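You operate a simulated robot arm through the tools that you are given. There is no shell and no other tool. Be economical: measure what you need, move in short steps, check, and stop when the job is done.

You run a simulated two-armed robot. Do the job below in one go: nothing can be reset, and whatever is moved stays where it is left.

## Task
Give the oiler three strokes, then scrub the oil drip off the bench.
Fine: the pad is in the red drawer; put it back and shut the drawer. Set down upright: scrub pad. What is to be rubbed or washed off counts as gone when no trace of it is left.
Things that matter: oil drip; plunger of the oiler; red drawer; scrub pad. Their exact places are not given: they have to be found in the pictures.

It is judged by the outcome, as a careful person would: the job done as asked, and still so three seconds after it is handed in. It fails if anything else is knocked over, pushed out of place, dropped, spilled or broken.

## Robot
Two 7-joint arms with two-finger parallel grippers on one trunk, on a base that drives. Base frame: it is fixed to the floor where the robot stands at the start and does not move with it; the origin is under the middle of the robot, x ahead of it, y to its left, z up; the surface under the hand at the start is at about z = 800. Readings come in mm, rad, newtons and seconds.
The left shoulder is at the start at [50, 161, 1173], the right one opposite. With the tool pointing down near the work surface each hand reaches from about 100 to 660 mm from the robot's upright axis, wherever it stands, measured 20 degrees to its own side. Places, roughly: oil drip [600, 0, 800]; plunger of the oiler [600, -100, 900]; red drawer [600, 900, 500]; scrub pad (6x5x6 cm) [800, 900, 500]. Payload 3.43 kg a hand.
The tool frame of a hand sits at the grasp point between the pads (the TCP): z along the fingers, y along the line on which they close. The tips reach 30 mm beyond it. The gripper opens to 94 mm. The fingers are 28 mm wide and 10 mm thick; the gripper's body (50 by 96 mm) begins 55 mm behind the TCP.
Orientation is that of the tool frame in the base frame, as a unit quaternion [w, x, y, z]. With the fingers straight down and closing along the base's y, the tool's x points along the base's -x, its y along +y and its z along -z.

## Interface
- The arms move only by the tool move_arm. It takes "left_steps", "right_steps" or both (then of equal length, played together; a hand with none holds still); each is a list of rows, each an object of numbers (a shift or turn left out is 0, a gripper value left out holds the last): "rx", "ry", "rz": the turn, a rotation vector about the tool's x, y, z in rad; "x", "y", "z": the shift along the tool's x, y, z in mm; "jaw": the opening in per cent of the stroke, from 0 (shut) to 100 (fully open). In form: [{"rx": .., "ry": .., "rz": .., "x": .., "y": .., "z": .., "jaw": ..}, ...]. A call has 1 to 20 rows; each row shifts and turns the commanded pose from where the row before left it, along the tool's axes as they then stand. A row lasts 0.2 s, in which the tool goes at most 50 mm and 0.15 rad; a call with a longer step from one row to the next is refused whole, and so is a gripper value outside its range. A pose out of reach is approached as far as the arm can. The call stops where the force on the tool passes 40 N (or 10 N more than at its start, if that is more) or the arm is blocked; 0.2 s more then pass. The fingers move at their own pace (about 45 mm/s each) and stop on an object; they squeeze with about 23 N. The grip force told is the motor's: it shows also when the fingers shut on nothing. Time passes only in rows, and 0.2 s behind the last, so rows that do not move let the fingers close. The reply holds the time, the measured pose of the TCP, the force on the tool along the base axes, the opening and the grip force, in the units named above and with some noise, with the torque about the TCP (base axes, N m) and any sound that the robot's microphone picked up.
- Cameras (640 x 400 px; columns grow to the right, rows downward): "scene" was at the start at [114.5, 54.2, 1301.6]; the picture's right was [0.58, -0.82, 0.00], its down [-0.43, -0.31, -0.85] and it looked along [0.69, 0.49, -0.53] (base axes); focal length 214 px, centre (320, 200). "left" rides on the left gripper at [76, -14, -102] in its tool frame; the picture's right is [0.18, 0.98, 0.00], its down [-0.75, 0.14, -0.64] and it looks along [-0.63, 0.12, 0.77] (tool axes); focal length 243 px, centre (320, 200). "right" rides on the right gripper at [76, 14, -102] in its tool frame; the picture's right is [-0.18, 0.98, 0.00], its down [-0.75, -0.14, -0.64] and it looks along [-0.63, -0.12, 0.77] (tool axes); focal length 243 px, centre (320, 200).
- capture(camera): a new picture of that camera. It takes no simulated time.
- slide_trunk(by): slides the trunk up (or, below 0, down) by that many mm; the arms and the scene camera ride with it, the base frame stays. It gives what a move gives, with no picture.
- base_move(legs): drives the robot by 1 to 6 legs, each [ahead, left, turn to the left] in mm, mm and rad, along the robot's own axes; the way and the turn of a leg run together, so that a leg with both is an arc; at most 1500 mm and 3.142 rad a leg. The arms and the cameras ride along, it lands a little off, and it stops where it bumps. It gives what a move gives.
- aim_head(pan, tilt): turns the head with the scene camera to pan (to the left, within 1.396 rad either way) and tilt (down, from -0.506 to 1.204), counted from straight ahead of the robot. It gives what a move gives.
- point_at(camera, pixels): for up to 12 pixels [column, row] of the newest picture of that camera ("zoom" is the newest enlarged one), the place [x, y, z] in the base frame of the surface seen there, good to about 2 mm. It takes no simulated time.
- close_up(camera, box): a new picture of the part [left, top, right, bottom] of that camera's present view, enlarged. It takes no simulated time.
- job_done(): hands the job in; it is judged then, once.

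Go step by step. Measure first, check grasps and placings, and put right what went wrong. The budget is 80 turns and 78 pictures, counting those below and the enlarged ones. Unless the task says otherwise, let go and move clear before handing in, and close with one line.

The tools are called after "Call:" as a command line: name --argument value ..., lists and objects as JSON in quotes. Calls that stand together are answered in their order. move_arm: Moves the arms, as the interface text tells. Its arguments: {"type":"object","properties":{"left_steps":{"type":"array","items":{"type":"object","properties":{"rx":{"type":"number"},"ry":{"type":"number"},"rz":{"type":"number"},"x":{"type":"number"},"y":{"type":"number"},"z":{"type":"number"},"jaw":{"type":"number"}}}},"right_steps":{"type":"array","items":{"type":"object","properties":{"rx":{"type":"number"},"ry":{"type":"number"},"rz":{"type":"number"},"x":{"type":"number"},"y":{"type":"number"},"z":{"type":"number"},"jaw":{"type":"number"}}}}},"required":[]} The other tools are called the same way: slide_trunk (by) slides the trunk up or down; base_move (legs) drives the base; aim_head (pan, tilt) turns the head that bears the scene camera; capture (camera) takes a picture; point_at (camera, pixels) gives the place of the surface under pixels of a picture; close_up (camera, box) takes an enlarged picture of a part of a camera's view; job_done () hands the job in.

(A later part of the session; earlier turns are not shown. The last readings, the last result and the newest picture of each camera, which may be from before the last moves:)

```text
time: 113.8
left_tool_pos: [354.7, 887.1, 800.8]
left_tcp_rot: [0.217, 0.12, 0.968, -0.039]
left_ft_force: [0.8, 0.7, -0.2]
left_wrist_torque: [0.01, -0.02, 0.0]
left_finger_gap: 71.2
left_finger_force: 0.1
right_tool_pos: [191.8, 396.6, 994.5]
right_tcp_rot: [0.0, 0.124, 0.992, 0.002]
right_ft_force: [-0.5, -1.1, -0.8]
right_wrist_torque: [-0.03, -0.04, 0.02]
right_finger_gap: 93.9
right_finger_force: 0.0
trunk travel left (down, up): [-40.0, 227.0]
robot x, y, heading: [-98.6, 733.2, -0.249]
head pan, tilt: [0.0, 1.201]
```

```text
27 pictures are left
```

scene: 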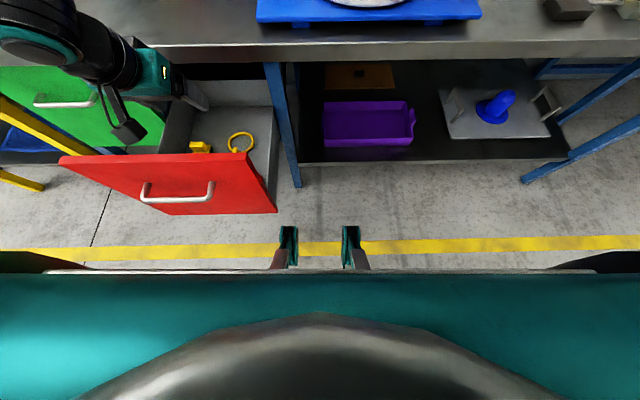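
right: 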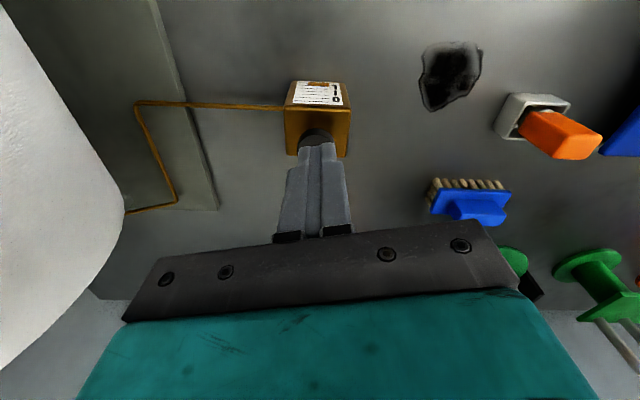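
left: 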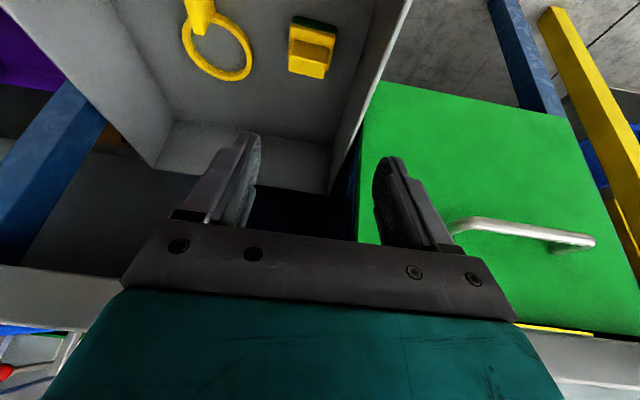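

I'll level the hand, shift it left over the pad line, and then descend to the approach point.

Call:
move_arm --left_steps '[{"rx": -0.026, "y": 36}, {"y": 36, "x": -2}, {"y": 36, "x": -2}, {"y": 36}, {"x": 17, "z": 36.6}, {"x": 17, "z": 36.6}, {}]'

Call:
capture --camera "left"

```text
time: 115.4
left_tool_pos: [395.9, 1025.0, 720.9]
left_tcp_rot: [0.219, 0.116, 0.969, -0.026]
left_ft_force: [0.2, -0.4, -0.1]
left_wrist_torque: [-0.02, -0.01, -0.01]
left_finger_gap: 71.4
left_finger_force: 0.0
right_tool_pos: [192.2, 397.1, 994.6]
right_tcp_rot: [-0.001, 0.124, 0.992, 0.001]
right_ft_force: [0.3, -0.7, -0.2]
right_wrist_torque: [0.01, 0.01, -0.01]
right_finger_gap: 93.9
right_finger_force: 0.0
trunk travel left (down, up): [-40.0, 227.0]
robot x, y, heading: [-100.8, 736.9, -0.248]
head pan, tilt: [0.0, 1.201]
```

```text
26 pictures are left
```

left: 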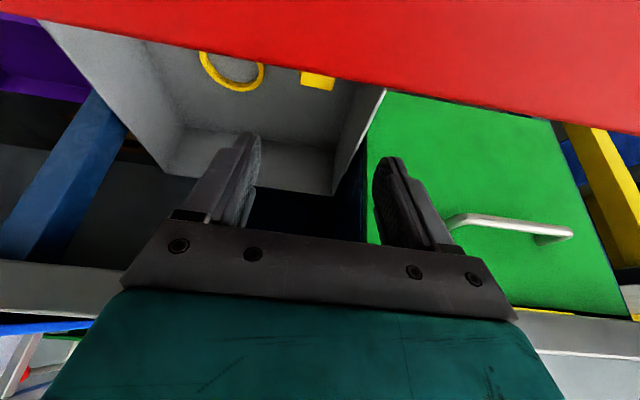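

The drawer front now covers the top of the wrist view, so the drawer may have moved. I'll look at it from the head.

Call:
aim_head --pan 0.5 --tilt 1.1

Call:
capture --camera "scene"

Call:
point_at --camera "left" --pixels '[[317, 80], [330, 70], [250, 45], [400, 85], [235, 85], [300, 150]]'

```text
time: 116.3
left_tool_pos: [396.4, 1024.9, 721.0]
left_tcp_rot: [0.217, 0.117, 0.969, -0.026]
left_ft_force: [-0.1, -0.5, 0.5]
left_wrist_torque: [-0.01, -0.02, 0.0]
left_finger_gap: 71.4
left_finger_force: 0.1
right_tool_pos: [191.9, 396.4, 996.1]
right_tcp_rot: [0.0, 0.123, 0.992, 0.001]
right_ft_force: [-0.8, 0.3, -0.2]
right_wrist_torque: [-0.02, -0.01, -0.01]
right_finger_gap: 94.0
right_finger_force: 0.2
trunk travel left (down, up): [-40.0, 227.0]
robot x, y, heading: [-97.4, 731.4, -0.249]
head pan, tilt: [0.499, 1.1]
```

```text
25 pictures are left
```

scene: 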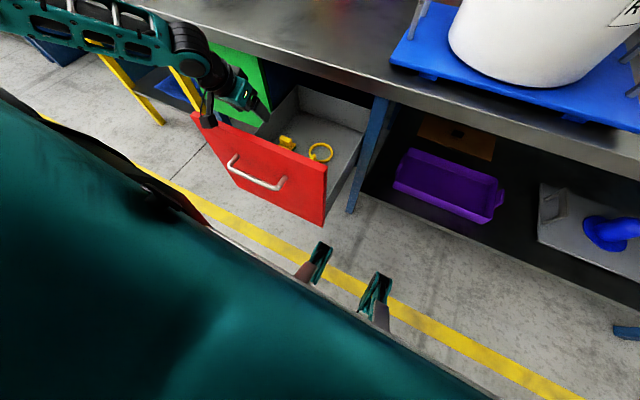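

```text
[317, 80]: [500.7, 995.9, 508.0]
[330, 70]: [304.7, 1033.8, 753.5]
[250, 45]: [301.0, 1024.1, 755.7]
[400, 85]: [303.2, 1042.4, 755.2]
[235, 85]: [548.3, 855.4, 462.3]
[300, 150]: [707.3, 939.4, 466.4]
```

The drawer and pad haven't moved; the hand camera is just close to the drawer's front edge. I'll move forward 74 mm first, then go nearly straight down to about 33 mm above the grasp height.

Call:
move_arm --left_steps '[{"x": -33.5, "z": 15.9}, {"x": -33.5, "z": 15.9}, {}, {"x": 11.4, "z": 33.4}, {"x": 11.4, "z": 33.4}, {"x": 11.4, "z": 33.4}, {"x": 11.4, "z": 33.4}, {"x": 11.4, "z": 33.4}, {}]'

Call:
capture --camera "left"

Call:
close_up --camera "scene" --box '[180, 40, 400, 220]'

```text
time: 118.3
left_tool_pos: [449.1, 1015.2, 642.2]
left_tcp_rot: [0.217, 0.118, 0.969, -0.026]
left_ft_force: [0.1, -0.2, 0.0]
left_wrist_torque: [-0.01, -0.01, -0.01]
left_finger_gap: 71.2
left_finger_force: 0.0
left hand out of reach, approached as far as the arm can: row 5, 6, 7, 8
right_tool_pos: [190.7, 396.2, 995.4]
right_tcp_rot: [-0.001, 0.124, 0.992, 0.0]
right_ft_force: [-0.1, 0.7, 0.0]
right_wrist_torque: [-0.01, -0.02, -0.01]
right_finger_gap: 94.0
right_finger_force: 0.0
trunk travel left (down, up): [-40.0, 227.0]
robot x, y, heading: [-97.8, 736.2, -0.254]
head pan, tilt: [0.499, 1.1]
```

```text
24 pictures are left
```

left: 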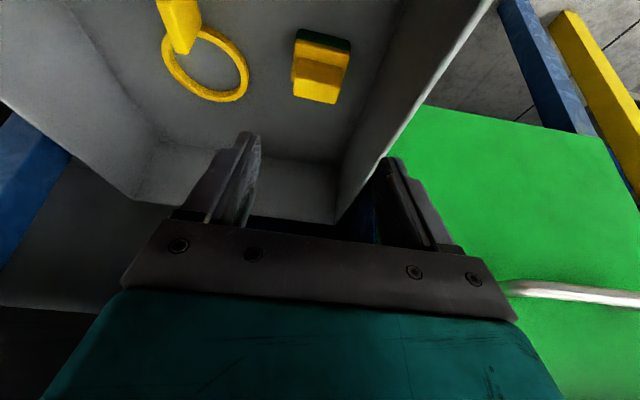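

```text
2.22 times, centred on (290, 130) of scene
```

zoom: 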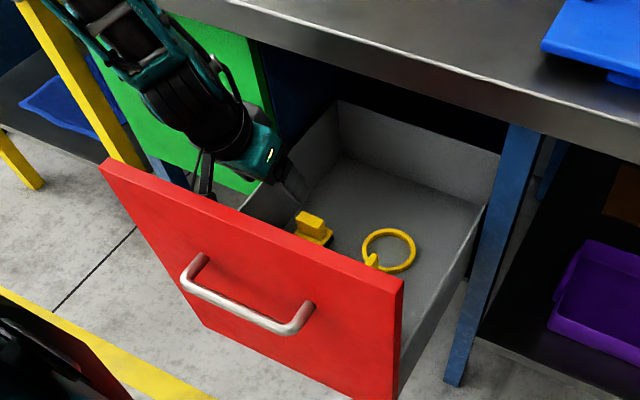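

The arm allows more drop the more vertical the tool is, so I want the drawer further out to let me come straight down. I'll raise the hand, make it vertical, and hook the fingers behind the drawer front from inside to draw it out further.

Call:
move_arm --left_steps '[{"x": -13.5, "z": -29}, {"x": -13.5, "z": -29}, {"ry": 0.147}, {"ry": 0.147}, {"ry": 0.147}, {"x": 25, "y": -12, "jaw": 0}, {"x": 25, "y": -12}, {"x": 25, "y": -12}, {"x": 25, "y": -12}, {}]'

Call:
capture --camera "scene"

```text
time: 119.8
left_tool_pos: [423.0, 1007.3, 697.2]
left_tcp_rot: [0.202, 0.122, 0.971, -0.018]
left_ft_force: [0.5, -0.3, 0.6]
left_wrist_torque: [-0.01, 0.01, -0.05]
left_finger_gap: 26.2
left_finger_force: 0.0
left hand out of reach, approached as far as the arm can: row 3, 4, 5
right_tool_pos: [194.4, 396.9, 994.9]
right_tcp_rot: [-0.001, 0.124, 0.992, 0.001]
right_ft_force: [0.2, -0.2, 0.5]
right_wrist_torque: [-0.04, 0.0, -0.01]
right_finger_gap: 94.3
right_finger_force: 0.0
trunk travel left (down, up): [-40.0, 227.0]
robot x, y, heading: [-99.1, 731.3, -0.25]
head pan, tilt: [0.499, 1.1]
stopped in row 7 (left hand): the force on the tool passed its limit at 70 N (the readings are from after the stop); the commanded pose is now the measured one
```

```text
22 pictures are left
```

scene: 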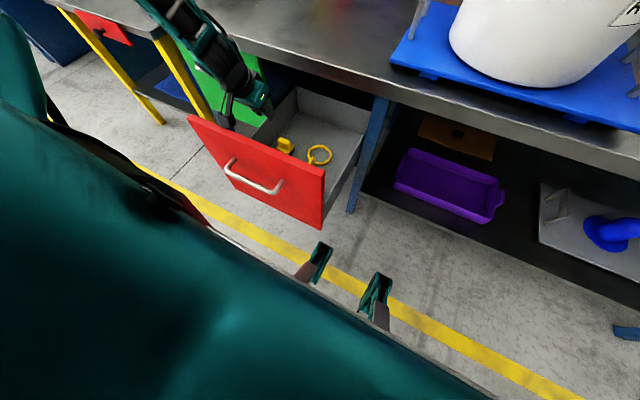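

The hand stopped on contact, likely its camera on the drawer's front edge. I'll check the drawer and the pad.

Call:
close_up --camera "scene" --box '[180, 60, 380, 210]'

Call:
point_at --camera "zoom" --pixels '[[330, 255], [315, 275], [350, 265], [440, 320], [330, 310], [130, 220], [470, 420], [430, 130]]'

```text
2.67 times, centred on (280, 135) of scene
```

zoom: 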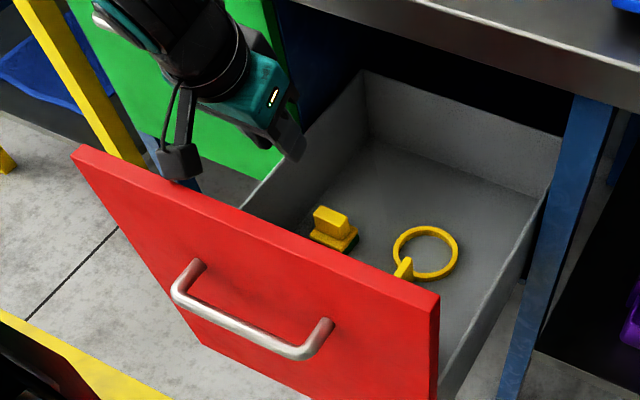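

```text
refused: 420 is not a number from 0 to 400
```

The pad still stands upright. I'll measure it and the front edge again.

Call:
point_at --camera "zoom" --pixels '[[330, 217], [320, 212], [345, 222], [330, 238], [440, 300], [250, 225], [460, 140], [180, 155], [290, 135], [215, 85]]'

```text
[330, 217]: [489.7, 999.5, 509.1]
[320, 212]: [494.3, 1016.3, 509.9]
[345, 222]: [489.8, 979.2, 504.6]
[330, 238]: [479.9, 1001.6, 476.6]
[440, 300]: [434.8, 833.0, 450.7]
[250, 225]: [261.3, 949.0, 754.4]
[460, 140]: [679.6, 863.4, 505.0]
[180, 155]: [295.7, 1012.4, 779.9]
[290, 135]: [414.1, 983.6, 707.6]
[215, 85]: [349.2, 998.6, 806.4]
```

Comparing all the limits met, the hand gets lower the further out to its side and the nearer in it works. I'll lift out of the drawer, then stand to the right of it so the pad is about 400 mm ahead and 540 mm to my left.

Call:
move_arm --left_steps '[{"x": -12, "z": -28}, {"x": -12, "z": -28}, {"x": 13.3, "z": -38.5, "jaw": 76}, {"x": 13.3, "z": -38.5}, {"x": 13.3, "z": -38.5}, {}]'

Call:
base_move --legs '[[0, -136, 0], [99, 0, 0]]'

Call:
slide_trunk --by -40

Call:
capture --camera "scene"

```text
time: 121.2
left_tool_pos: [340.7, 1027.9, 848.4]
left_tcp_rot: [0.202, 0.122, 0.971, -0.019]
left_ft_force: [-0.1, 0.0, 0.0]
left_wrist_torque: [0.01, 0.02, 0.04]
left_finger_gap: 71.3
left_finger_force: 0.2
right_tool_pos: [192.2, 397.0, 994.3]
right_tcp_rot: [-0.001, 0.123, 0.992, 0.002]
right_ft_force: [0.0, 0.0, 0.3]
right_wrist_torque: [0.03, -0.04, 0.0]
right_finger_gap: 94.1
right_finger_force: 0.0
trunk travel left (down, up): [-40.0, 227.0]
robot x, y, heading: [-99.3, 737.5, -0.251]
head pan, tilt: [0.499, 1.1]
```

```text
time: 123.8
left_tool_pos: [403.7, 873.0, 847.9]
left_tcp_rot: [0.203, 0.122, 0.971, -0.019]
left_ft_force: [-0.6, -0.7, 0.1]
left_wrist_torque: [-0.01, 0.0, 0.04]
left_finger_gap: 71.2
left_finger_force: 0.0
right_tool_pos: [255.7, 242.5, 996.1]
right_tcp_rot: [-0.001, 0.123, 0.992, 0.001]
right_ft_force: [-0.6, 0.0, 0.8]
right_wrist_torque: [-0.01, 0.0, -0.02]
right_finger_gap: 93.9
right_finger_force: 0.1
trunk travel left (down, up): [-40.0, 227.0]
robot x, y, heading: [-33.9, 582.9, -0.249]
head pan, tilt: [0.499, 1.1]
```

```text
time: 124.6
left_tool_pos: [403.8, 873.9, 808.4]
left_tcp_rot: [0.203, 0.122, 0.971, -0.018]
left_ft_force: [-0.5, 0.8, 0.1]
left_wrist_torque: [-0.04, -0.05, 0.04]
left_finger_gap: 71.5
left_finger_force: 0.0
right_tool_pos: [255.0, 242.4, 955.9]
right_tcp_rot: [-0.001, 0.123, 0.992, 0.002]
right_ft_force: [-0.4, -0.1, -0.7]
right_wrist_torque: [0.04, 0.0, -0.02]
right_finger_gap: 93.8
right_finger_force: 0.0
trunk travel left (down, up): [0.0, 267.0]
robot x, y, heading: [-39.1, 583.8, -0.252]
head pan, tilt: [0.499, 1.1]
```

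```text
20 pictures are left
```

scene: 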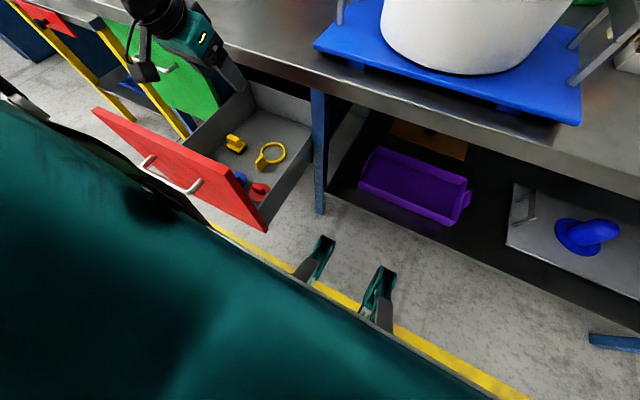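

All is clear and the drawer interior is well in view. I'll measure the pad and the drawer rim from this picture.

Call:
point_at --camera "scene" --pixels '[[233, 138], [236, 142], [230, 137], [240, 150], [228, 150], [185, 150], [160, 130], [265, 220], [205, 125], [250, 80], [240, 88], [220, 165]]'

```text
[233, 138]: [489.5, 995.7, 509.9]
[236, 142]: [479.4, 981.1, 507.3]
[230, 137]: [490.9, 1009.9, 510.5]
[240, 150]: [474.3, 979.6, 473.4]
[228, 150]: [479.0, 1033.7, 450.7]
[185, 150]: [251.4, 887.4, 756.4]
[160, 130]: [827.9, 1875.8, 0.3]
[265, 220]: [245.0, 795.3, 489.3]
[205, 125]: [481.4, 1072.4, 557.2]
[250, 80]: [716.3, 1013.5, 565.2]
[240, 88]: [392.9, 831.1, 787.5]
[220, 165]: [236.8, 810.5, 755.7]
```

The pad's grip centre is now [491, 1000, 510]. I'll shift left along the bench and start down.

Call:
move_arm --left_steps '[{"y": 33.5}, {"y": 33.5}, {"y": 33.5}, {"y": 33.5}, {"x": 9.2, "y": 0.7, "z": 36.9}, {"x": 9.2, "y": 0.7, "z": 36.9}, {"x": 9.2, "y": 0.7, "z": 36.9}, {"x": 9.2, "y": 0.7, "z": 36.9}, {}]'

```text
time: 126.6
left_tool_pos: [463.8, 1002.5, 663.2]
left_tcp_rot: [0.203, 0.122, 0.971, -0.018]
left_ft_force: [-0.7, -0.8, 0.6]
left_wrist_torque: [0.01, 0.03, 0.01]
left_finger_gap: 71.5
left_finger_force: 0.0
right_tool_pos: [255.3, 241.6, 955.0]
right_tcp_rot: [0.0, 0.123, 0.992, 0.001]
right_ft_force: [-0.7, 0.2, -1.2]
right_wrist_torque: [-0.01, 0.0, 0.02]
right_finger_gap: 94.1
right_finger_force: 0.1
trunk travel left (down, up): [0.0, 267.0]
robot x, y, heading: [-37.2, 581.7, -0.252]
head pan, tilt: [0.499, 1.1]
```

There were no limit warnings down to z = 663, so I'll go on to about 33 mm above the grasp height.

Call:
move_arm --left_steps '[{"x": 9.2, "y": 0.7, "z": 36.9}, {"x": 9.2, "y": 0.7, "z": 36.9}, {"x": 9.2, "y": 0.7, "z": 36.9}, {}]'

Call:
capture --camera "left"

```text
time: 127.6
left_tool_pos: [483.5, 1001.5, 548.6]
left_tcp_rot: [0.203, 0.122, 0.971, -0.019]
left_ft_force: [1.0, 0.6, 0.2]
left_wrist_torque: [0.0, 0.02, 0.0]
left_finger_gap: 71.4
left_finger_force: 0.1
right_tool_pos: [254.7, 242.8, 955.2]
right_tcp_rot: [-0.001, 0.122, 0.993, 0.002]
right_ft_force: [-0.2, 0.5, -0.2]
right_wrist_torque: [-0.02, 0.0, -0.04]
right_finger_gap: 94.1
right_finger_force: 0.0
trunk travel left (down, up): [0.0, 267.0]
robot x, y, heading: [-37.6, 580.1, -0.247]
head pan, tilt: [0.499, 1.1]
```

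```text
19 pictures are left
```

left: 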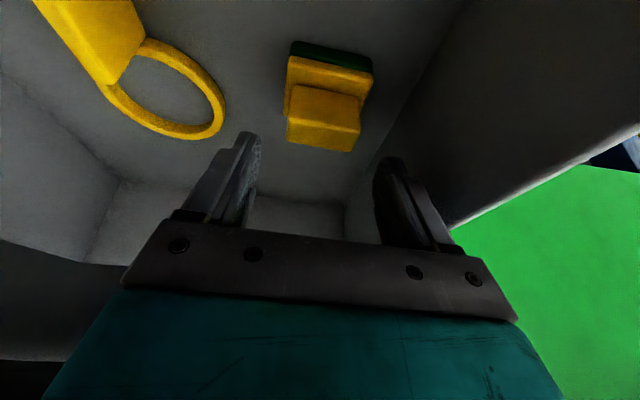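

It worked: the hand is at z = 549 above the pad. I'll measure the grip block once more.

Call:
point_at --camera "left" --pixels '[[291, 132], [354, 143], [322, 128], [320, 142], [324, 120], [325, 105], [290, 105]]'

```text
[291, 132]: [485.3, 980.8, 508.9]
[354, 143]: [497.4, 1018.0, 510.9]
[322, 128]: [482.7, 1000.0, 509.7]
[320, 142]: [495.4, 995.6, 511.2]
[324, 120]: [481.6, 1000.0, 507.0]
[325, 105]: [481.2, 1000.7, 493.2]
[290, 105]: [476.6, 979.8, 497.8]
```

The grip spans y 980–1019 and x 481–502, centred between the fingers. I'll lower the last 34 mm and close.

Call:
move_arm --left_steps '[{"x": 4.5, "z": 10.5}, {"x": 4.5, "z": 10.5}, {"x": 4.3, "z": 10.5}, {}, {"jaw": 20}, {"jaw": 0}, {"jaw": 0}, {"jaw": 0}]'

Call:
capture --camera "left"

```text
time: 129.4
left_tool_pos: [487.3, 1007.0, 529.3]
left_tcp_rot: [0.212, 0.122, 0.97, -0.009]
left_ft_force: [-2.4, 1.5, 5.7]
left_wrist_torque: [0.05, 0.27, -0.02]
left_finger_gap: 44.0
left_finger_force: 22.7
right_tool_pos: [252.7, 236.8, 953.6]
right_tcp_rot: [0.001, 0.123, 0.992, 0.004]
right_ft_force: [-0.4, 1.2, -0.7]
right_wrist_torque: [0.0, -0.01, -0.01]
right_finger_gap: 94.2
right_finger_force: 0.0
trunk travel left (down, up): [0.0, 267.0]
robot x, y, heading: [-37.6, 579.6, -0.251]
head pan, tilt: [0.499, 1.1]
```

```text
18 pictures are left
```

left: 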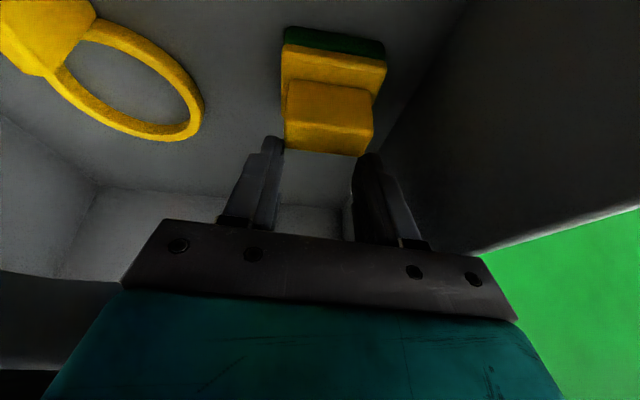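

The hand stalled at z = 529 with little force: the forearm is on the drawer's front edge because of the tilt. I'll open, rise, and make the hand more upright (about 8°) so the wrist stands clear inside the front.

Call:
move_arm --left_steps '[{"jaw": 76}, {"jaw": 76}, {"jaw": 76}, {"x": -8, "z": -18.3}, {"x": -12, "z": -27.4}, {"ry": 0.14}, {"ry": 0.14}, {}]'

Call:
capture --camera "left"

Call:
close_up --camera "scene" --box '[80, 0, 340, 230]'

```text
time: 131.2
left_tool_pos: [482.8, 1000.7, 565.1]
left_tcp_rot: [0.065, 0.122, 0.99, -0.001]
left_ft_force: [0.1, 0.3, -0.3]
left_wrist_torque: [0.0, 0.01, 0.0]
left_finger_gap: 71.6
left_finger_force: 0.0
right_tool_pos: [255.1, 242.5, 954.6]
right_tcp_rot: [-0.002, 0.122, 0.993, 0.002]
right_ft_force: [0.4, 0.1, -0.3]
right_wrist_torque: [-0.01, 0.01, 0.01]
right_finger_gap: 94.1
right_finger_force: 0.0
trunk travel left (down, up): [0.0, 267.0]
robot x, y, heading: [-35.2, 582.0, -0.25]
head pan, tilt: [0.499, 1.1]
```

```text
17 pictures are left
```

left: 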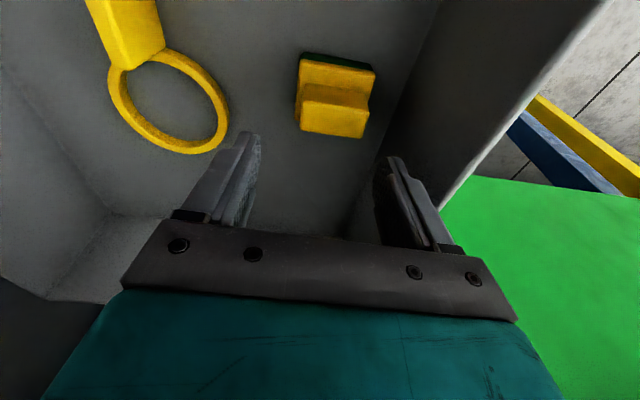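

```text
1.74 times, centred on (210, 115) of scene
```

zoom: 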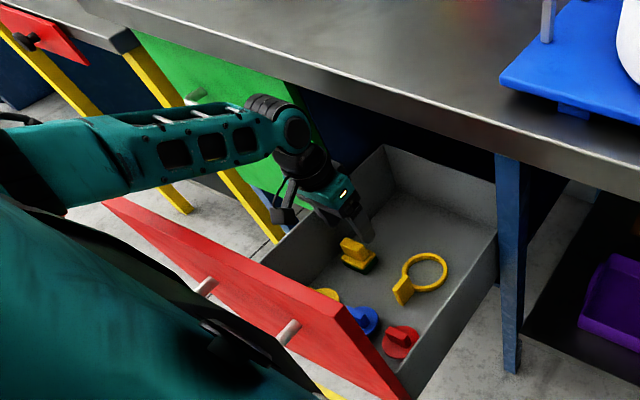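

The rotation worked freely. I'll measure the forearm's height where it crosses the drawer front, before going lower.

Call:
point_at --camera "zoom" --pixels '[[245, 155], [205, 165], [172, 175], [140, 190], [280, 140], [200, 225], [120, 205], [60, 205], [350, 255], [345, 245]]'

Call:
point_at --camera "left" --pixels '[[297, 120], [365, 128], [332, 112], [330, 130], [335, 90]]'

```text
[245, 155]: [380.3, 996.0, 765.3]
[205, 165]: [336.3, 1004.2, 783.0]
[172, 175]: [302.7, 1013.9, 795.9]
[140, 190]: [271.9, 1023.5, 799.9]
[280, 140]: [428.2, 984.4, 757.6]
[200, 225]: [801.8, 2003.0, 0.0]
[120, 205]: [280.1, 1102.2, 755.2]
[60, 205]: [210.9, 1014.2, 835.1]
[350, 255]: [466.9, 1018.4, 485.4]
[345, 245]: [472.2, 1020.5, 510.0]
```

```text
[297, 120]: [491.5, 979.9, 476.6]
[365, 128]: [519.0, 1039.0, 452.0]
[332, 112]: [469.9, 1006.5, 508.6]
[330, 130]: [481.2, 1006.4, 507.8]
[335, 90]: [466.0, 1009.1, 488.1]
```

The wrist is now higher and further forward than when it touched, so a direct descent should clear the front; the grip is at about [476, 1006, 510]. I'll lower onto it, close, and lift straight out along the fingers.

Call:
move_arm --left_steps '[{"x": 4.2, "y": 0.8, "z": 12.3}, {"x": 4.2, "y": 0.8, "z": 12.3}, {"x": 4.2, "y": 0.8, "z": 12.3}, {"x": 4.2, "y": 0.8, "z": 12.3}, {}, {"jaw": 30}, {"jaw": 0}, {"jaw": 0}, {"jaw": 0}, {"jaw": 0}]'

Call:
capture --camera "left"

Call:
move_arm --left_steps '[{"z": -10}, {"z": -30}, {"z": -39}, {"z": -39}, {"z": -39}, {"z": -39}, {"z": -39}, {"z": -39}, {"z": -39}, {}]'

Call:
capture --camera "left"

```text
time: 133.4
left_tool_pos: [479.4, 1011.9, 523.6]
left_tcp_rot: [0.073, 0.12, 0.99, 0.008]
left_ft_force: [0.2, 0.9, 1.3]
left_wrist_torque: [-0.01, 0.03, -0.03]
left_finger_gap: 44.3
left_finger_force: 23.2
right_tool_pos: [254.3, 239.0, 955.2]
right_tcp_rot: [0.0, 0.123, 0.992, 0.002]
right_ft_force: [0.7, -0.1, -0.3]
right_wrist_torque: [0.02, 0.02, -0.04]
right_finger_gap: 94.1
right_finger_force: 0.0
trunk travel left (down, up): [0.0, 267.0]
robot x, y, heading: [-35.7, 579.8, -0.248]
head pan, tilt: [0.499, 1.1]
```

```text
15 pictures are left
```

left: 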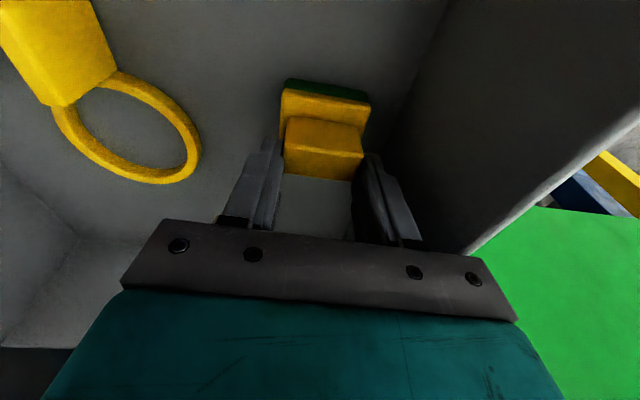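

```text
time: 135.6
left_tool_pos: [429.7, 1013.2, 828.2]
left_tcp_rot: [0.065, 0.123, 0.99, -0.002]
left_ft_force: [0.3, 0.8, -0.1]
left_wrist_torque: [0.01, 0.02, 0.01]
left_finger_gap: 0.0
left_finger_force: 23.1
right_tool_pos: [255.6, 241.9, 955.2]
right_tcp_rot: [0.0, 0.123, 0.992, 0.001]
right_ft_force: [0.6, 0.4, -0.1]
right_wrist_torque: [-0.02, -0.01, -0.02]
right_finger_gap: 93.9
right_finger_force: 0.0
trunk travel left (down, up): [0.0, 267.0]
robot x, y, heading: [-36.6, 583.1, -0.248]
head pan, tilt: [0.499, 1.1]
```

```text
14 pictures are left
```

left: 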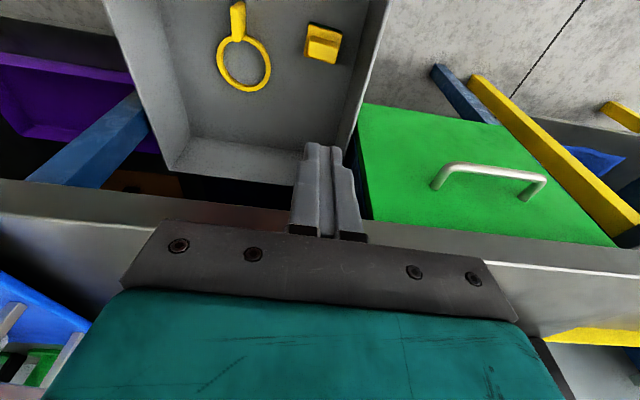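

The grip caught only the corner of the block and slipped; the pad still stands at (322,43). I'll measure it and shift the base forward and right (trunk up 30 mm) to give the forearm room.

Call:
point_at --camera "left" --pixels '[[322, 48], [310, 46], [334, 52], [320, 56], [324, 40], [322, 35], [309, 33], [340, 37]]'

Call:
base_move --legs '[[0, -60, 0], [60, 0, 0]]'

Call:
slide_trunk --by 30

Call:
close_up --camera "left" --box '[220, 0, 460, 150]'

```text
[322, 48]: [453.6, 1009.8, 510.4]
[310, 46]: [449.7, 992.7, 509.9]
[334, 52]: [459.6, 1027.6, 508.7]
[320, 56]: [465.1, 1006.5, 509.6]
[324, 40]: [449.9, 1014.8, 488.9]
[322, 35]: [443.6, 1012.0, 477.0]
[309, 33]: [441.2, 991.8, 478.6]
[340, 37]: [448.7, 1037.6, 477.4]
```

```text
time: 137.4
left_tool_pos: [469.7, 939.5, 826.0]
left_tcp_rot: [0.065, 0.123, 0.99, -0.001]
left_ft_force: [0.7, -0.3, 1.1]
left_wrist_torque: [0.0, 0.02, 0.0]
left_finger_gap: 0.0
left_finger_force: 23.2
right_tool_pos: [297.2, 169.2, 955.2]
right_tcp_rot: [0.0, 0.122, 0.993, 0.001]
right_ft_force: [-0.3, -0.4, 0.4]
right_wrist_torque: [0.0, 0.0, 0.0]
right_finger_gap: 94.2
right_finger_force: 0.1
trunk travel left (down, up): [0.0, 267.0]
robot x, y, heading: [4.8, 509.3, -0.25]
head pan, tilt: [0.499, 1.1]
```

```text
time: 138.2
left_tool_pos: [470.7, 940.1, 857.6]
left_tcp_rot: [0.065, 0.123, 0.99, -0.002]
left_ft_force: [0.1, 0.6, -0.7]
left_wrist_torque: [0.0, 0.01, 0.01]
left_finger_gap: 0.0
left_finger_force: 23.5
right_tool_pos: [296.6, 169.8, 984.9]
right_tcp_rot: [0.0, 0.122, 0.993, 0.001]
right_ft_force: [0.9, -0.3, 0.9]
right_wrist_torque: [0.0, 0.0, 0.03]
right_finger_gap: 93.9
right_finger_force: 0.0
trunk travel left (down, up): [-30.0, 237.0]
robot x, y, heading: [6.2, 508.5, -0.248]
head pan, tilt: [0.499, 1.1]
```

```text
2.67 times, centred on (340, 75) of left
```

zoom: 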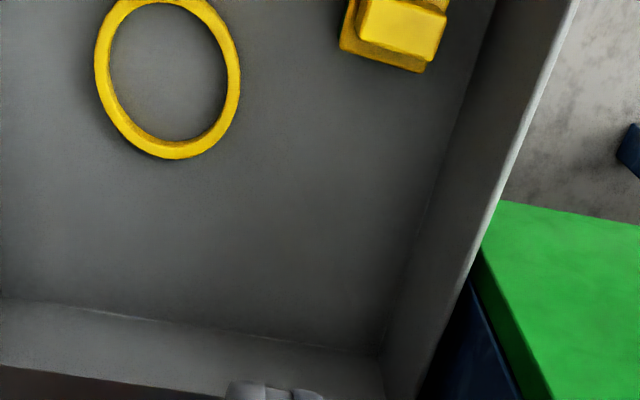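

The grip's centre is now [459, 1010, 510]. I'll shift left, descend onto it centred, close, and lift a first stretch.

Call:
move_arm --left_steps '[{"y": 30, "jaw": 74}, {"y": 30}, {"x": 8.2, "z": 37.4}, {"x": 8.2, "z": 37.4}, {"x": 8.2, "z": 37.4}, {"x": 8.2, "z": 37.4}, {"x": 8.2, "z": 37.4}, {"x": 8.2, "z": 37.4}, {"x": 8.2, "z": 37.4}, {"x": 8.2, "z": 37.4}, {"x": 4, "z": 18}, {"x": 2.8, "z": 12}, {"x": 2, "z": 8}, {}, {}, {"jaw": 30}, {"jaw": 0}, {"jaw": 0}, {"jaw": 0}, {"jaw": 0}]'

Call:
capture --camera "left"

Call:
move_arm --left_steps '[{"z": -8}, {"z": -20}, {"z": -39}, {"z": -39}, {"z": -39}, {"z": -39}, {"z": -39}, {"z": -39}, {"z": -39}, {"z": -39}, {}]'

Call:
capture --camera "left"

```text
time: 142.3
left_tool_pos: [458.2, 1010.9, 512.7]
left_tcp_rot: [0.066, 0.123, 0.99, -0.001]
left_ft_force: [-0.4, 0.5, 0.3]
left_wrist_torque: [0.01, 0.03, -0.01]
left_finger_gap: 45.8
left_finger_force: 23.2
right_tool_pos: [297.1, 167.9, 984.3]
right_tcp_rot: [-0.001, 0.122, 0.993, 0.001]
right_ft_force: [-0.4, -0.4, -0.2]
right_wrist_torque: [0.03, 0.02, -0.01]
right_finger_gap: 94.0
right_finger_force: 0.1
trunk travel left (down, up): [-30.0, 237.0]
robot x, y, heading: [5.4, 507.9, -0.248]
head pan, tilt: [0.499, 1.1]
```

```text
12 pictures are left
```

left: 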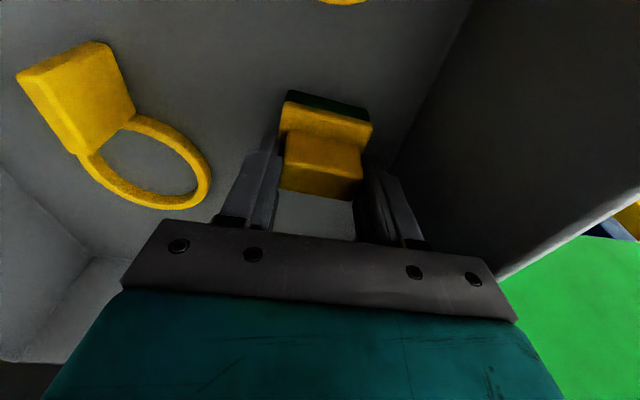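

```text
time: 144.8
left_tool_pos: [415.7, 1015.6, 850.4]
left_tcp_rot: [0.065, 0.122, 0.99, -0.001]
left_ft_force: [0.0, -0.4, -0.5]
left_wrist_torque: [0.01, -0.01, 0.0]
left_finger_gap: 45.9
left_finger_force: 23.4
right_tool_pos: [296.9, 169.4, 985.3]
right_tcp_rot: [-0.001, 0.122, 0.993, 0.001]
right_ft_force: [0.1, -0.2, 0.1]
right_wrist_torque: [0.01, 0.02, 0.0]
right_finger_gap: 94.2
right_finger_force: 0.2
trunk travel left (down, up): [-30.0, 237.0]
robot x, y, heading: [6.3, 508.8, -0.247]
head pan, tilt: [0.499, 1.1]
```

```text
11 pictures are left
```

left: 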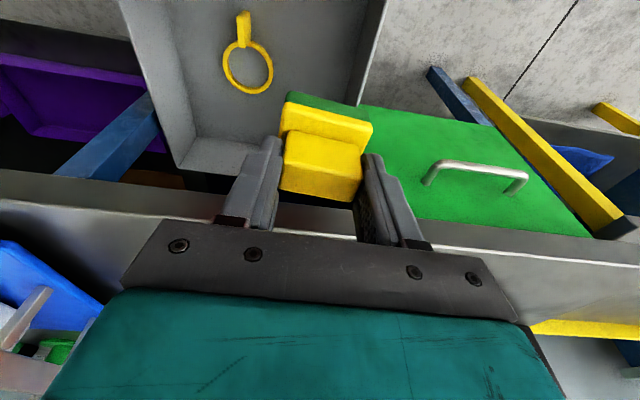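

The pad is held (gap 45.9 mm) and lifted, its bottom 61 mm below the TCP. I'll tuck the right hand, raise the trunk, drive along the bench to the drip, and bring the pad over it.

Call:
move_arm --right_steps '[{"z": -40}, {"z": -40}, {"z": -40}, {"x": 35}, {"x": 35}, {"x": 35}, {"x": 35}, {}]'

Call:
slide_trunk --by 130

Call:
base_move --legs '[[0, -671, 0], [130, 0, 0]]'

Call:
move_arm --left_steps '[{"y": -37.5}, {"y": -37.5}, {"y": -37.5}, {"y": -37.5}, {"y": -37.5}, {"y": -37.5}, {"y": -37.5}, {}]'

Call:
aim_head --pan 0.3 --tilt 0.8

Call:
capture --camera "scene"

```text
time: 146.6
left_tool_pos: [414.7, 1015.7, 850.8]
left_tcp_rot: [0.066, 0.123, 0.99, -0.001]
left_ft_force: [-0.3, -0.1, 0.3]
left_wrist_torque: [-0.01, -0.02, 0.03]
left_finger_gap: 45.8
left_finger_force: 23.3
right_tool_pos: [159.2, 205.5, 1104.6]
right_tcp_rot: [-0.001, 0.122, 0.993, 0.001]
right_ft_force: [-0.1, -0.2, 0.2]
right_wrist_torque: [-0.02, -0.03, 0.01]
right_finger_gap: 93.7
right_finger_force: 0.0
trunk travel left (down, up): [-30.0, 237.0]
robot x, y, heading: [4.7, 504.7, -0.25]
head pan, tilt: [0.499, 1.1]
```

```text
time: 148.1
left_tool_pos: [415.8, 1015.0, 979.4]
left_tcp_rot: [0.065, 0.123, 0.99, 0.0]
left_ft_force: [0.3, 0.7, -0.6]
left_wrist_torque: [0.0, 0.02, 0.01]
left_finger_gap: 45.9
left_finger_force: 22.8
right_tool_pos: [159.0, 205.1, 1235.0]
right_tcp_rot: [-0.001, 0.122, 0.993, 0.001]
right_ft_force: [-0.4, 0.0, -1.2]
right_wrist_torque: [0.01, 0.02, 0.0]
right_finger_gap: 94.3
right_finger_force: 0.0
trunk travel left (down, up): [-160.0, 107.0]
robot x, y, heading: [0.4, 506.6, -0.244]
head pan, tilt: [0.499, 1.1]
```

```text
time: 155.4
left_tool_pos: [377.9, 319.1, 981.4]
left_tcp_rot: [0.065, 0.128, 0.99, -0.002]
left_ft_force: [0.4, 0.1, -0.6]
left_wrist_torque: [-0.02, -0.04, 0.02]
left_finger_gap: 45.8
left_finger_force: 23.1
right_tool_pos: [114.0, -488.4, 1234.7]
right_tcp_rot: [-0.001, 0.128, 0.992, 0.0]
right_ft_force: [-0.3, 0.7, -0.5]
right_wrist_torque: [-0.03, 0.03, 0.01]
right_finger_gap: 94.0
right_finger_force: 0.1
trunk travel left (down, up): [-160.0, 107.0]
robot x, y, heading: [-39.3, -184.4, -0.259]
head pan, tilt: [0.499, 1.1]
```

```text
time: 157.2
left_tool_pos: [307.5, 69.0, 978.6]
left_tcp_rot: [0.066, 0.128, 0.99, -0.002]
left_ft_force: [-0.6, 0.1, -1.0]
left_wrist_torque: [0.01, 0.02, 0.0]
left_finger_gap: 45.6
left_finger_force: 22.7
right_tool_pos: [113.6, -487.8, 1234.6]
right_tcp_rot: [-0.001, 0.128, 0.992, 0.001]
right_ft_force: [0.1, -0.2, 0.1]
right_wrist_torque: [0.02, 0.0, -0.03]
right_finger_gap: 94.0
right_finger_force: 0.0
trunk travel left (down, up): [-160.0, 107.0]
robot x, y, heading: [-36.2, -183.2, -0.257]
head pan, tilt: [0.499, 1.1]
```

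```text
time: 158.0
left_tool_pos: [308.2, 70.3, 977.8]
left_tcp_rot: [0.066, 0.128, 0.99, 0.0]
left_ft_force: [0.1, 0.2, -0.1]
left_wrist_torque: [-0.03, 0.0, -0.01]
left_finger_gap: 46.0
left_finger_force: 23.1
right_tool_pos: [112.9, -487.8, 1234.9]
right_tcp_rot: [-0.001, 0.128, 0.992, 0.001]
right_ft_force: [0.0, -0.1, -0.2]
right_wrist_torque: [0.01, 0.01, 0.0]
right_finger_gap: 93.9
right_finger_force: 0.0
trunk travel left (down, up): [-160.0, 107.0]
robot x, y, heading: [-39.1, -184.1, -0.257]
head pan, tilt: [0.3, 0.799]
```

```text
10 pictures are left
```

scene: 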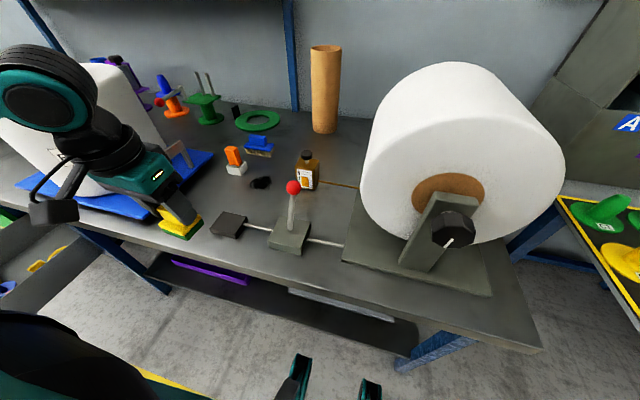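

The pad is poised at [308, 70, 978] and the drip at (262,183) lies free ahead. I'll bring the pad over it, set it down with light pressure, rub across and along, then lift back and look.

Call:
move_arm --left_steps '[{"x": -38, "y": 1.7, "z": 5}, {"x": -38, "y": 1.7, "z": 5}, {"x": -38, "y": 1.7, "z": 5}, {"x": -38, "y": 1.7, "z": 5}, {"x": -38, "y": 1.7, "z": 5}, {"x": -38, "y": 1.7, "z": 5}, {"x": -38, "y": 1.7, "z": 5}, {}, {"x": 4.3, "y": -0.5, "z": 32.3}, {"x": 4.3, "y": -0.5, "z": 32.3}, {"x": 4.3, "y": -0.5, "z": 32.3}, {"x": 1, "z": 8}, {"x": 0.8, "z": 6}, {"x": 0.6, "z": 4}, {"x": 0.3, "z": 2}, {}]'

Call:
move_arm --left_steps '[{"y": -20}, {"x": -29.7, "z": 3.9}, {"x": 29.7, "z": -3.9}, {"x": 29.7, "z": -3.9}, {"x": -29.7, "z": 3.9}, {"y": 20}, {"x": -29.7, "z": 3.9}, {"x": 29.7, "z": -3.9}, {"x": 29.7, "z": -3.9}, {"x": -29.7, "z": 3.9}, {"y": 18}, {"x": -29.7, "z": 3.9}, {"x": 29.7, "z": -3.9}, {"x": 29.7, "z": -3.9}, {"x": -29.7, "z": 3.9}, {"y": -18}, {"y": -20}, {"y": 20}, {"y": 18}, {"y": -18}]'

Call:
move_arm --left_steps '[{"z": -20}, {"z": -40}, {"x": 38, "z": -5}, {"x": 38, "z": -5}, {"x": 38, "z": -5}, {}]'

Call:
close_up --camera "scene" --box '[190, 130, 350, 250]'

```text
time: 161.4
left_tool_pos: [572.4, 7.2, 863.5]
left_tcp_rot: [0.069, 0.127, 0.989, -0.002]
left_ft_force: [0.9, 3.7, 14.8]
left_wrist_torque: [-0.17, 0.07, 0.01]
left_finger_gap: 44.2
left_finger_force: 23.2
right_tool_pos: [112.1, -487.6, 1234.3]
right_tcp_rot: [-0.001, 0.128, 0.992, 0.001]
right_ft_force: [-0.1, -0.6, 1.1]
right_wrist_torque: [0.02, -0.02, 0.04]
right_finger_gap: 94.0
right_finger_force: 0.0
trunk travel left (down, up): [-160.0, 107.0]
robot x, y, heading: [-37.9, -186.3, -0.261]
head pan, tilt: [0.3, 0.799]
```

```text
time: 165.6
left_tool_pos: [562.7, 15.1, 868.1]
left_tcp_rot: [0.065, 0.129, 0.99, -0.002]
left_ft_force: [-0.6, 0.1, -0.1]
left_wrist_torque: [0.0, -0.01, 0.03]
left_finger_gap: 44.4
left_finger_force: 23.2
left hand out of reach, approached as far as the arm can: row 2
right_tool_pos: [113.1, -488.3, 1234.3]
right_tcp_rot: [-0.001, 0.128, 0.992, 0.001]
right_ft_force: [0.1, -0.2, -0.5]
right_wrist_torque: [0.02, 0.0, 0.0]
right_finger_gap: 94.1
right_finger_force: 0.0
trunk travel left (down, up): [-160.0, 107.0]
robot x, y, heading: [-37.5, -183.5, -0.26]
head pan, tilt: [0.3, 0.799]
```

```text
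time: 167.0
left_tool_pos: [442.2, 45.8, 926.8]
left_tcp_rot: [0.066, 0.128, 0.99, -0.001]
left_ft_force: [-0.7, 0.3, -0.5]
left_wrist_torque: [-0.03, 0.01, 0.01]
left_finger_gap: 44.4
left_finger_force: 23.1
right_tool_pos: [113.6, -487.3, 1234.8]
right_tcp_rot: [-0.001, 0.127, 0.992, 0.001]
right_ft_force: [-0.1, 0.0, -1.0]
right_wrist_torque: [0.01, 0.01, -0.02]
right_finger_gap: 93.9
right_finger_force: 0.0
trunk travel left (down, up): [-160.0, 107.0]
robot x, y, heading: [-35.1, -184.3, -0.261]
head pan, tilt: [0.3, 0.799]
```

```text
3.33 times, centred on (270, 190) of scene
```

zoom: 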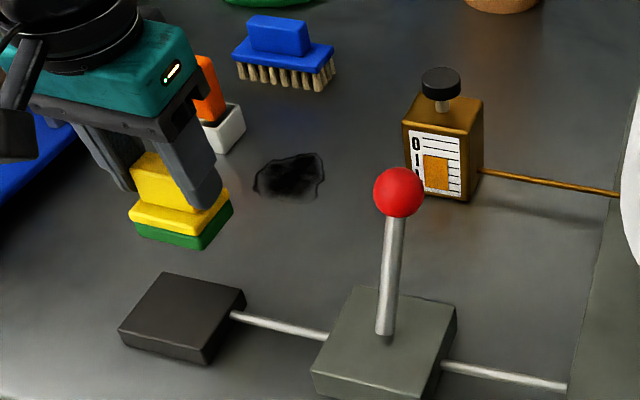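

The drip is barely touched because the arm ran out of reach in row 2 and rose off the bench. I'll lower the trunk 100 mm for better reach (lifting the hand by as much), set the pad down again and rub more thoroughly.

Call:
move_arm --left_steps '[{"x": -4.4, "z": -33}, {"x": -4.4, "z": -33}, {"x": -4.4, "z": -33}, {}]'

Call:
slide_trunk --by -100

Call:
move_arm --left_steps '[{"x": -32.8, "z": 4.3}, {"x": -32.8, "z": 4.3}, {"x": -32.8, "z": 4.3}, {"x": -32.8, "z": 4.3}, {"x": 4, "z": 30}, {"x": 2.6, "z": 20}, {"x": 1.3, "z": 10}, {"x": 0.7, "z": 5}, {"x": 0.3, "z": 2}, {}]'

Call:
move_arm --left_steps '[{"x": -24.8, "z": 3.3}, {"x": 24.8, "z": -3.3}, {"x": 24.8, "z": -3.3}, {"x": -24.8, "z": 3.3}, {"y": 18}, {"x": -24.8, "z": 3.3}, {"x": 24.8, "z": -3.3}, {"x": 24.8, "z": -3.3}, {"x": -24.8, "z": 3.3}, {"y": -18}, {"y": -20}, {"x": 24.8, "z": -3.3}, {"x": -24.8, "z": 3.3}, {"x": -24.8, "z": 3.3}, {"x": 24.8, "z": -3.3}, {"y": 20}, {"y": 18}, {"y": -18}, {"y": -20}, {"y": 20}]'

Call:
move_arm --left_steps '[{"x": -24.8, "z": 4.3}, {"x": 24.8, "z": -3.3}, {"x": 24.8, "z": -3.3}, {"x": -24.8, "z": 3.3}, {"y": 18}, {"x": -24.8, "z": 3.3}, {"x": 24.8, "z": -3.3}, {"x": 24.8, "z": -3.3}, {"x": -24.8, "z": 3.3}, {"y": -18}, {"y": -20}, {"x": 24.8, "z": -3.3}, {"x": -24.8, "z": 3.3}, {"x": -24.8, "z": 3.3}, {"x": 24.8, "z": -3.3}, {"y": 20}, {"y": 18}, {"y": -18}, {"y": -20}, {"y": 20}]'

Call:
move_arm --left_steps '[{"z": -20}, {"z": -40}, {"x": 38, "z": -5}, {"x": 38, "z": -5}, {"x": 38, "z": -5}, {}]'

Call:
close_up --camera "scene" --box '[190, 110, 350, 230]'

```text
time: 168.0
left_tool_pos: [442.0, 42.9, 1028.9]
left_tcp_rot: [0.066, 0.129, 0.99, -0.002]
left_ft_force: [0.2, 0.4, -0.9]
left_wrist_torque: [0.0, -0.01, -0.01]
left_finger_gap: 44.3
left_finger_force: 23.1
right_tool_pos: [113.8, -486.8, 1233.7]
right_tcp_rot: [0.0, 0.128, 0.992, 0.001]
right_ft_force: [0.0, 1.2, -0.2]
right_wrist_torque: [0.03, 0.01, 0.0]
right_finger_gap: 94.0
right_finger_force: 0.1
trunk travel left (down, up): [-160.0, 107.0]
robot x, y, heading: [-39.3, -187.1, -0.261]
head pan, tilt: [0.3, 0.799]
```

```text
time: 169.3
left_tool_pos: [441.2, 44.4, 927.0]
left_tcp_rot: [0.066, 0.128, 0.99, -0.001]
left_ft_force: [1.2, -0.4, -0.5]
left_wrist_torque: [-0.01, 0.02, -0.01]
left_finger_gap: 44.4
left_finger_force: 23.2
right_tool_pos: [112.2, -486.9, 1135.5]
right_tcp_rot: [-0.001, 0.128, 0.992, 0.001]
right_ft_force: [0.6, 0.7, 0.9]
right_wrist_torque: [0.0, 0.01, 0.0]
right_finger_gap: 93.9
right_finger_force: 0.1
trunk travel left (down, up): [-60.0, 207.0]
robot x, y, heading: [-39.7, -187.0, -0.256]
head pan, tilt: [0.3, 0.799]
```

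```text
time: 171.6
left_tool_pos: [570.3, 10.1, 862.1]
left_tcp_rot: [0.068, 0.129, 0.989, -0.002]
left_ft_force: [1.3, 1.7, 7.9]
left_wrist_torque: [-0.12, -0.15, 0.01]
left_finger_gap: 44.2
left_finger_force: 23.1
right_tool_pos: [112.6, -486.0, 1134.5]
right_tcp_rot: [0.001, 0.127, 0.992, 0.001]
right_ft_force: [-0.1, 0.4, -0.9]
right_wrist_torque: [0.02, 0.02, -0.01]
right_finger_gap: 93.9
right_finger_force: 0.0
trunk travel left (down, up): [-60.0, 207.0]
robot x, y, heading: [-41.4, -186.6, -0.257]
head pan, tilt: [0.3, 0.799]
```

```text
time: 175.8
left_tool_pos: [569.1, 6.2, 860.4]
left_tcp_rot: [0.067, 0.128, 0.989, -0.003]
left_ft_force: [-0.9, -4.3, 7.4]
left_wrist_torque: [-0.48, -0.08, -0.08]
left_finger_gap: 44.6
left_finger_force: 22.6
right_tool_pos: [113.0, -487.6, 1135.3]
right_tcp_rot: [0.0, 0.128, 0.992, 0.001]
right_ft_force: [0.4, 0.1, -0.3]
right_wrist_torque: [0.0, 0.01, 0.0]
right_finger_gap: 94.1
right_finger_force: 0.1
trunk travel left (down, up): [-60.0, 207.0]
robot x, y, heading: [-41.5, -185.2, -0.261]
head pan, tilt: [0.3, 0.799]
```

```text
time: 179.9
left_tool_pos: [567.8, 6.0, 860.4]
left_tcp_rot: [0.067, 0.13, 0.989, -0.004]
left_ft_force: [-1.8, -8.5, 16.9]
left_wrist_torque: [-0.82, 0.0, -0.12]
left_finger_gap: 44.5
left_finger_force: 22.7
right_tool_pos: [110.5, -489.0, 1135.5]
right_tcp_rot: [0.0, 0.128, 0.992, 0.001]
right_ft_force: [0.0, -0.4, -0.5]
right_wrist_torque: [-0.06, -0.02, 0.0]
right_finger_gap: 94.1
right_finger_force: 0.0
trunk travel left (down, up): [-60.0, 207.0]
robot x, y, heading: [-39.4, -186.2, -0.257]
head pan, tilt: [0.3, 0.799]
```

```text
time: 181.3
left_tool_pos: [450.3, 40.6, 918.3]
left_tcp_rot: [0.066, 0.128, 0.99, -0.002]
left_ft_force: [-0.2, -0.4, -1.0]
left_wrist_torque: [-0.04, 0.02, -0.03]
left_finger_gap: 44.2
left_finger_force: 22.4
right_tool_pos: [114.1, -486.8, 1134.8]
right_tcp_rot: [-0.001, 0.128, 0.992, 0.001]
right_ft_force: [-0.2, 0.1, 0.6]
right_wrist_torque: [-0.03, 0.03, 0.01]
right_finger_gap: 94.3
right_finger_force: 0.2
trunk travel left (down, up): [-60.0, 207.0]
robot x, y, heading: [-37.9, -183.7, -0.258]
head pan, tilt: [0.3, 0.799]
```

```text
3.33 times, centred on (270, 170) of scene
```

zoom: 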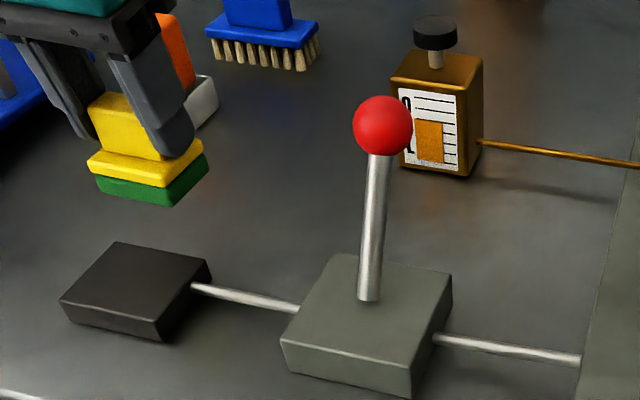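

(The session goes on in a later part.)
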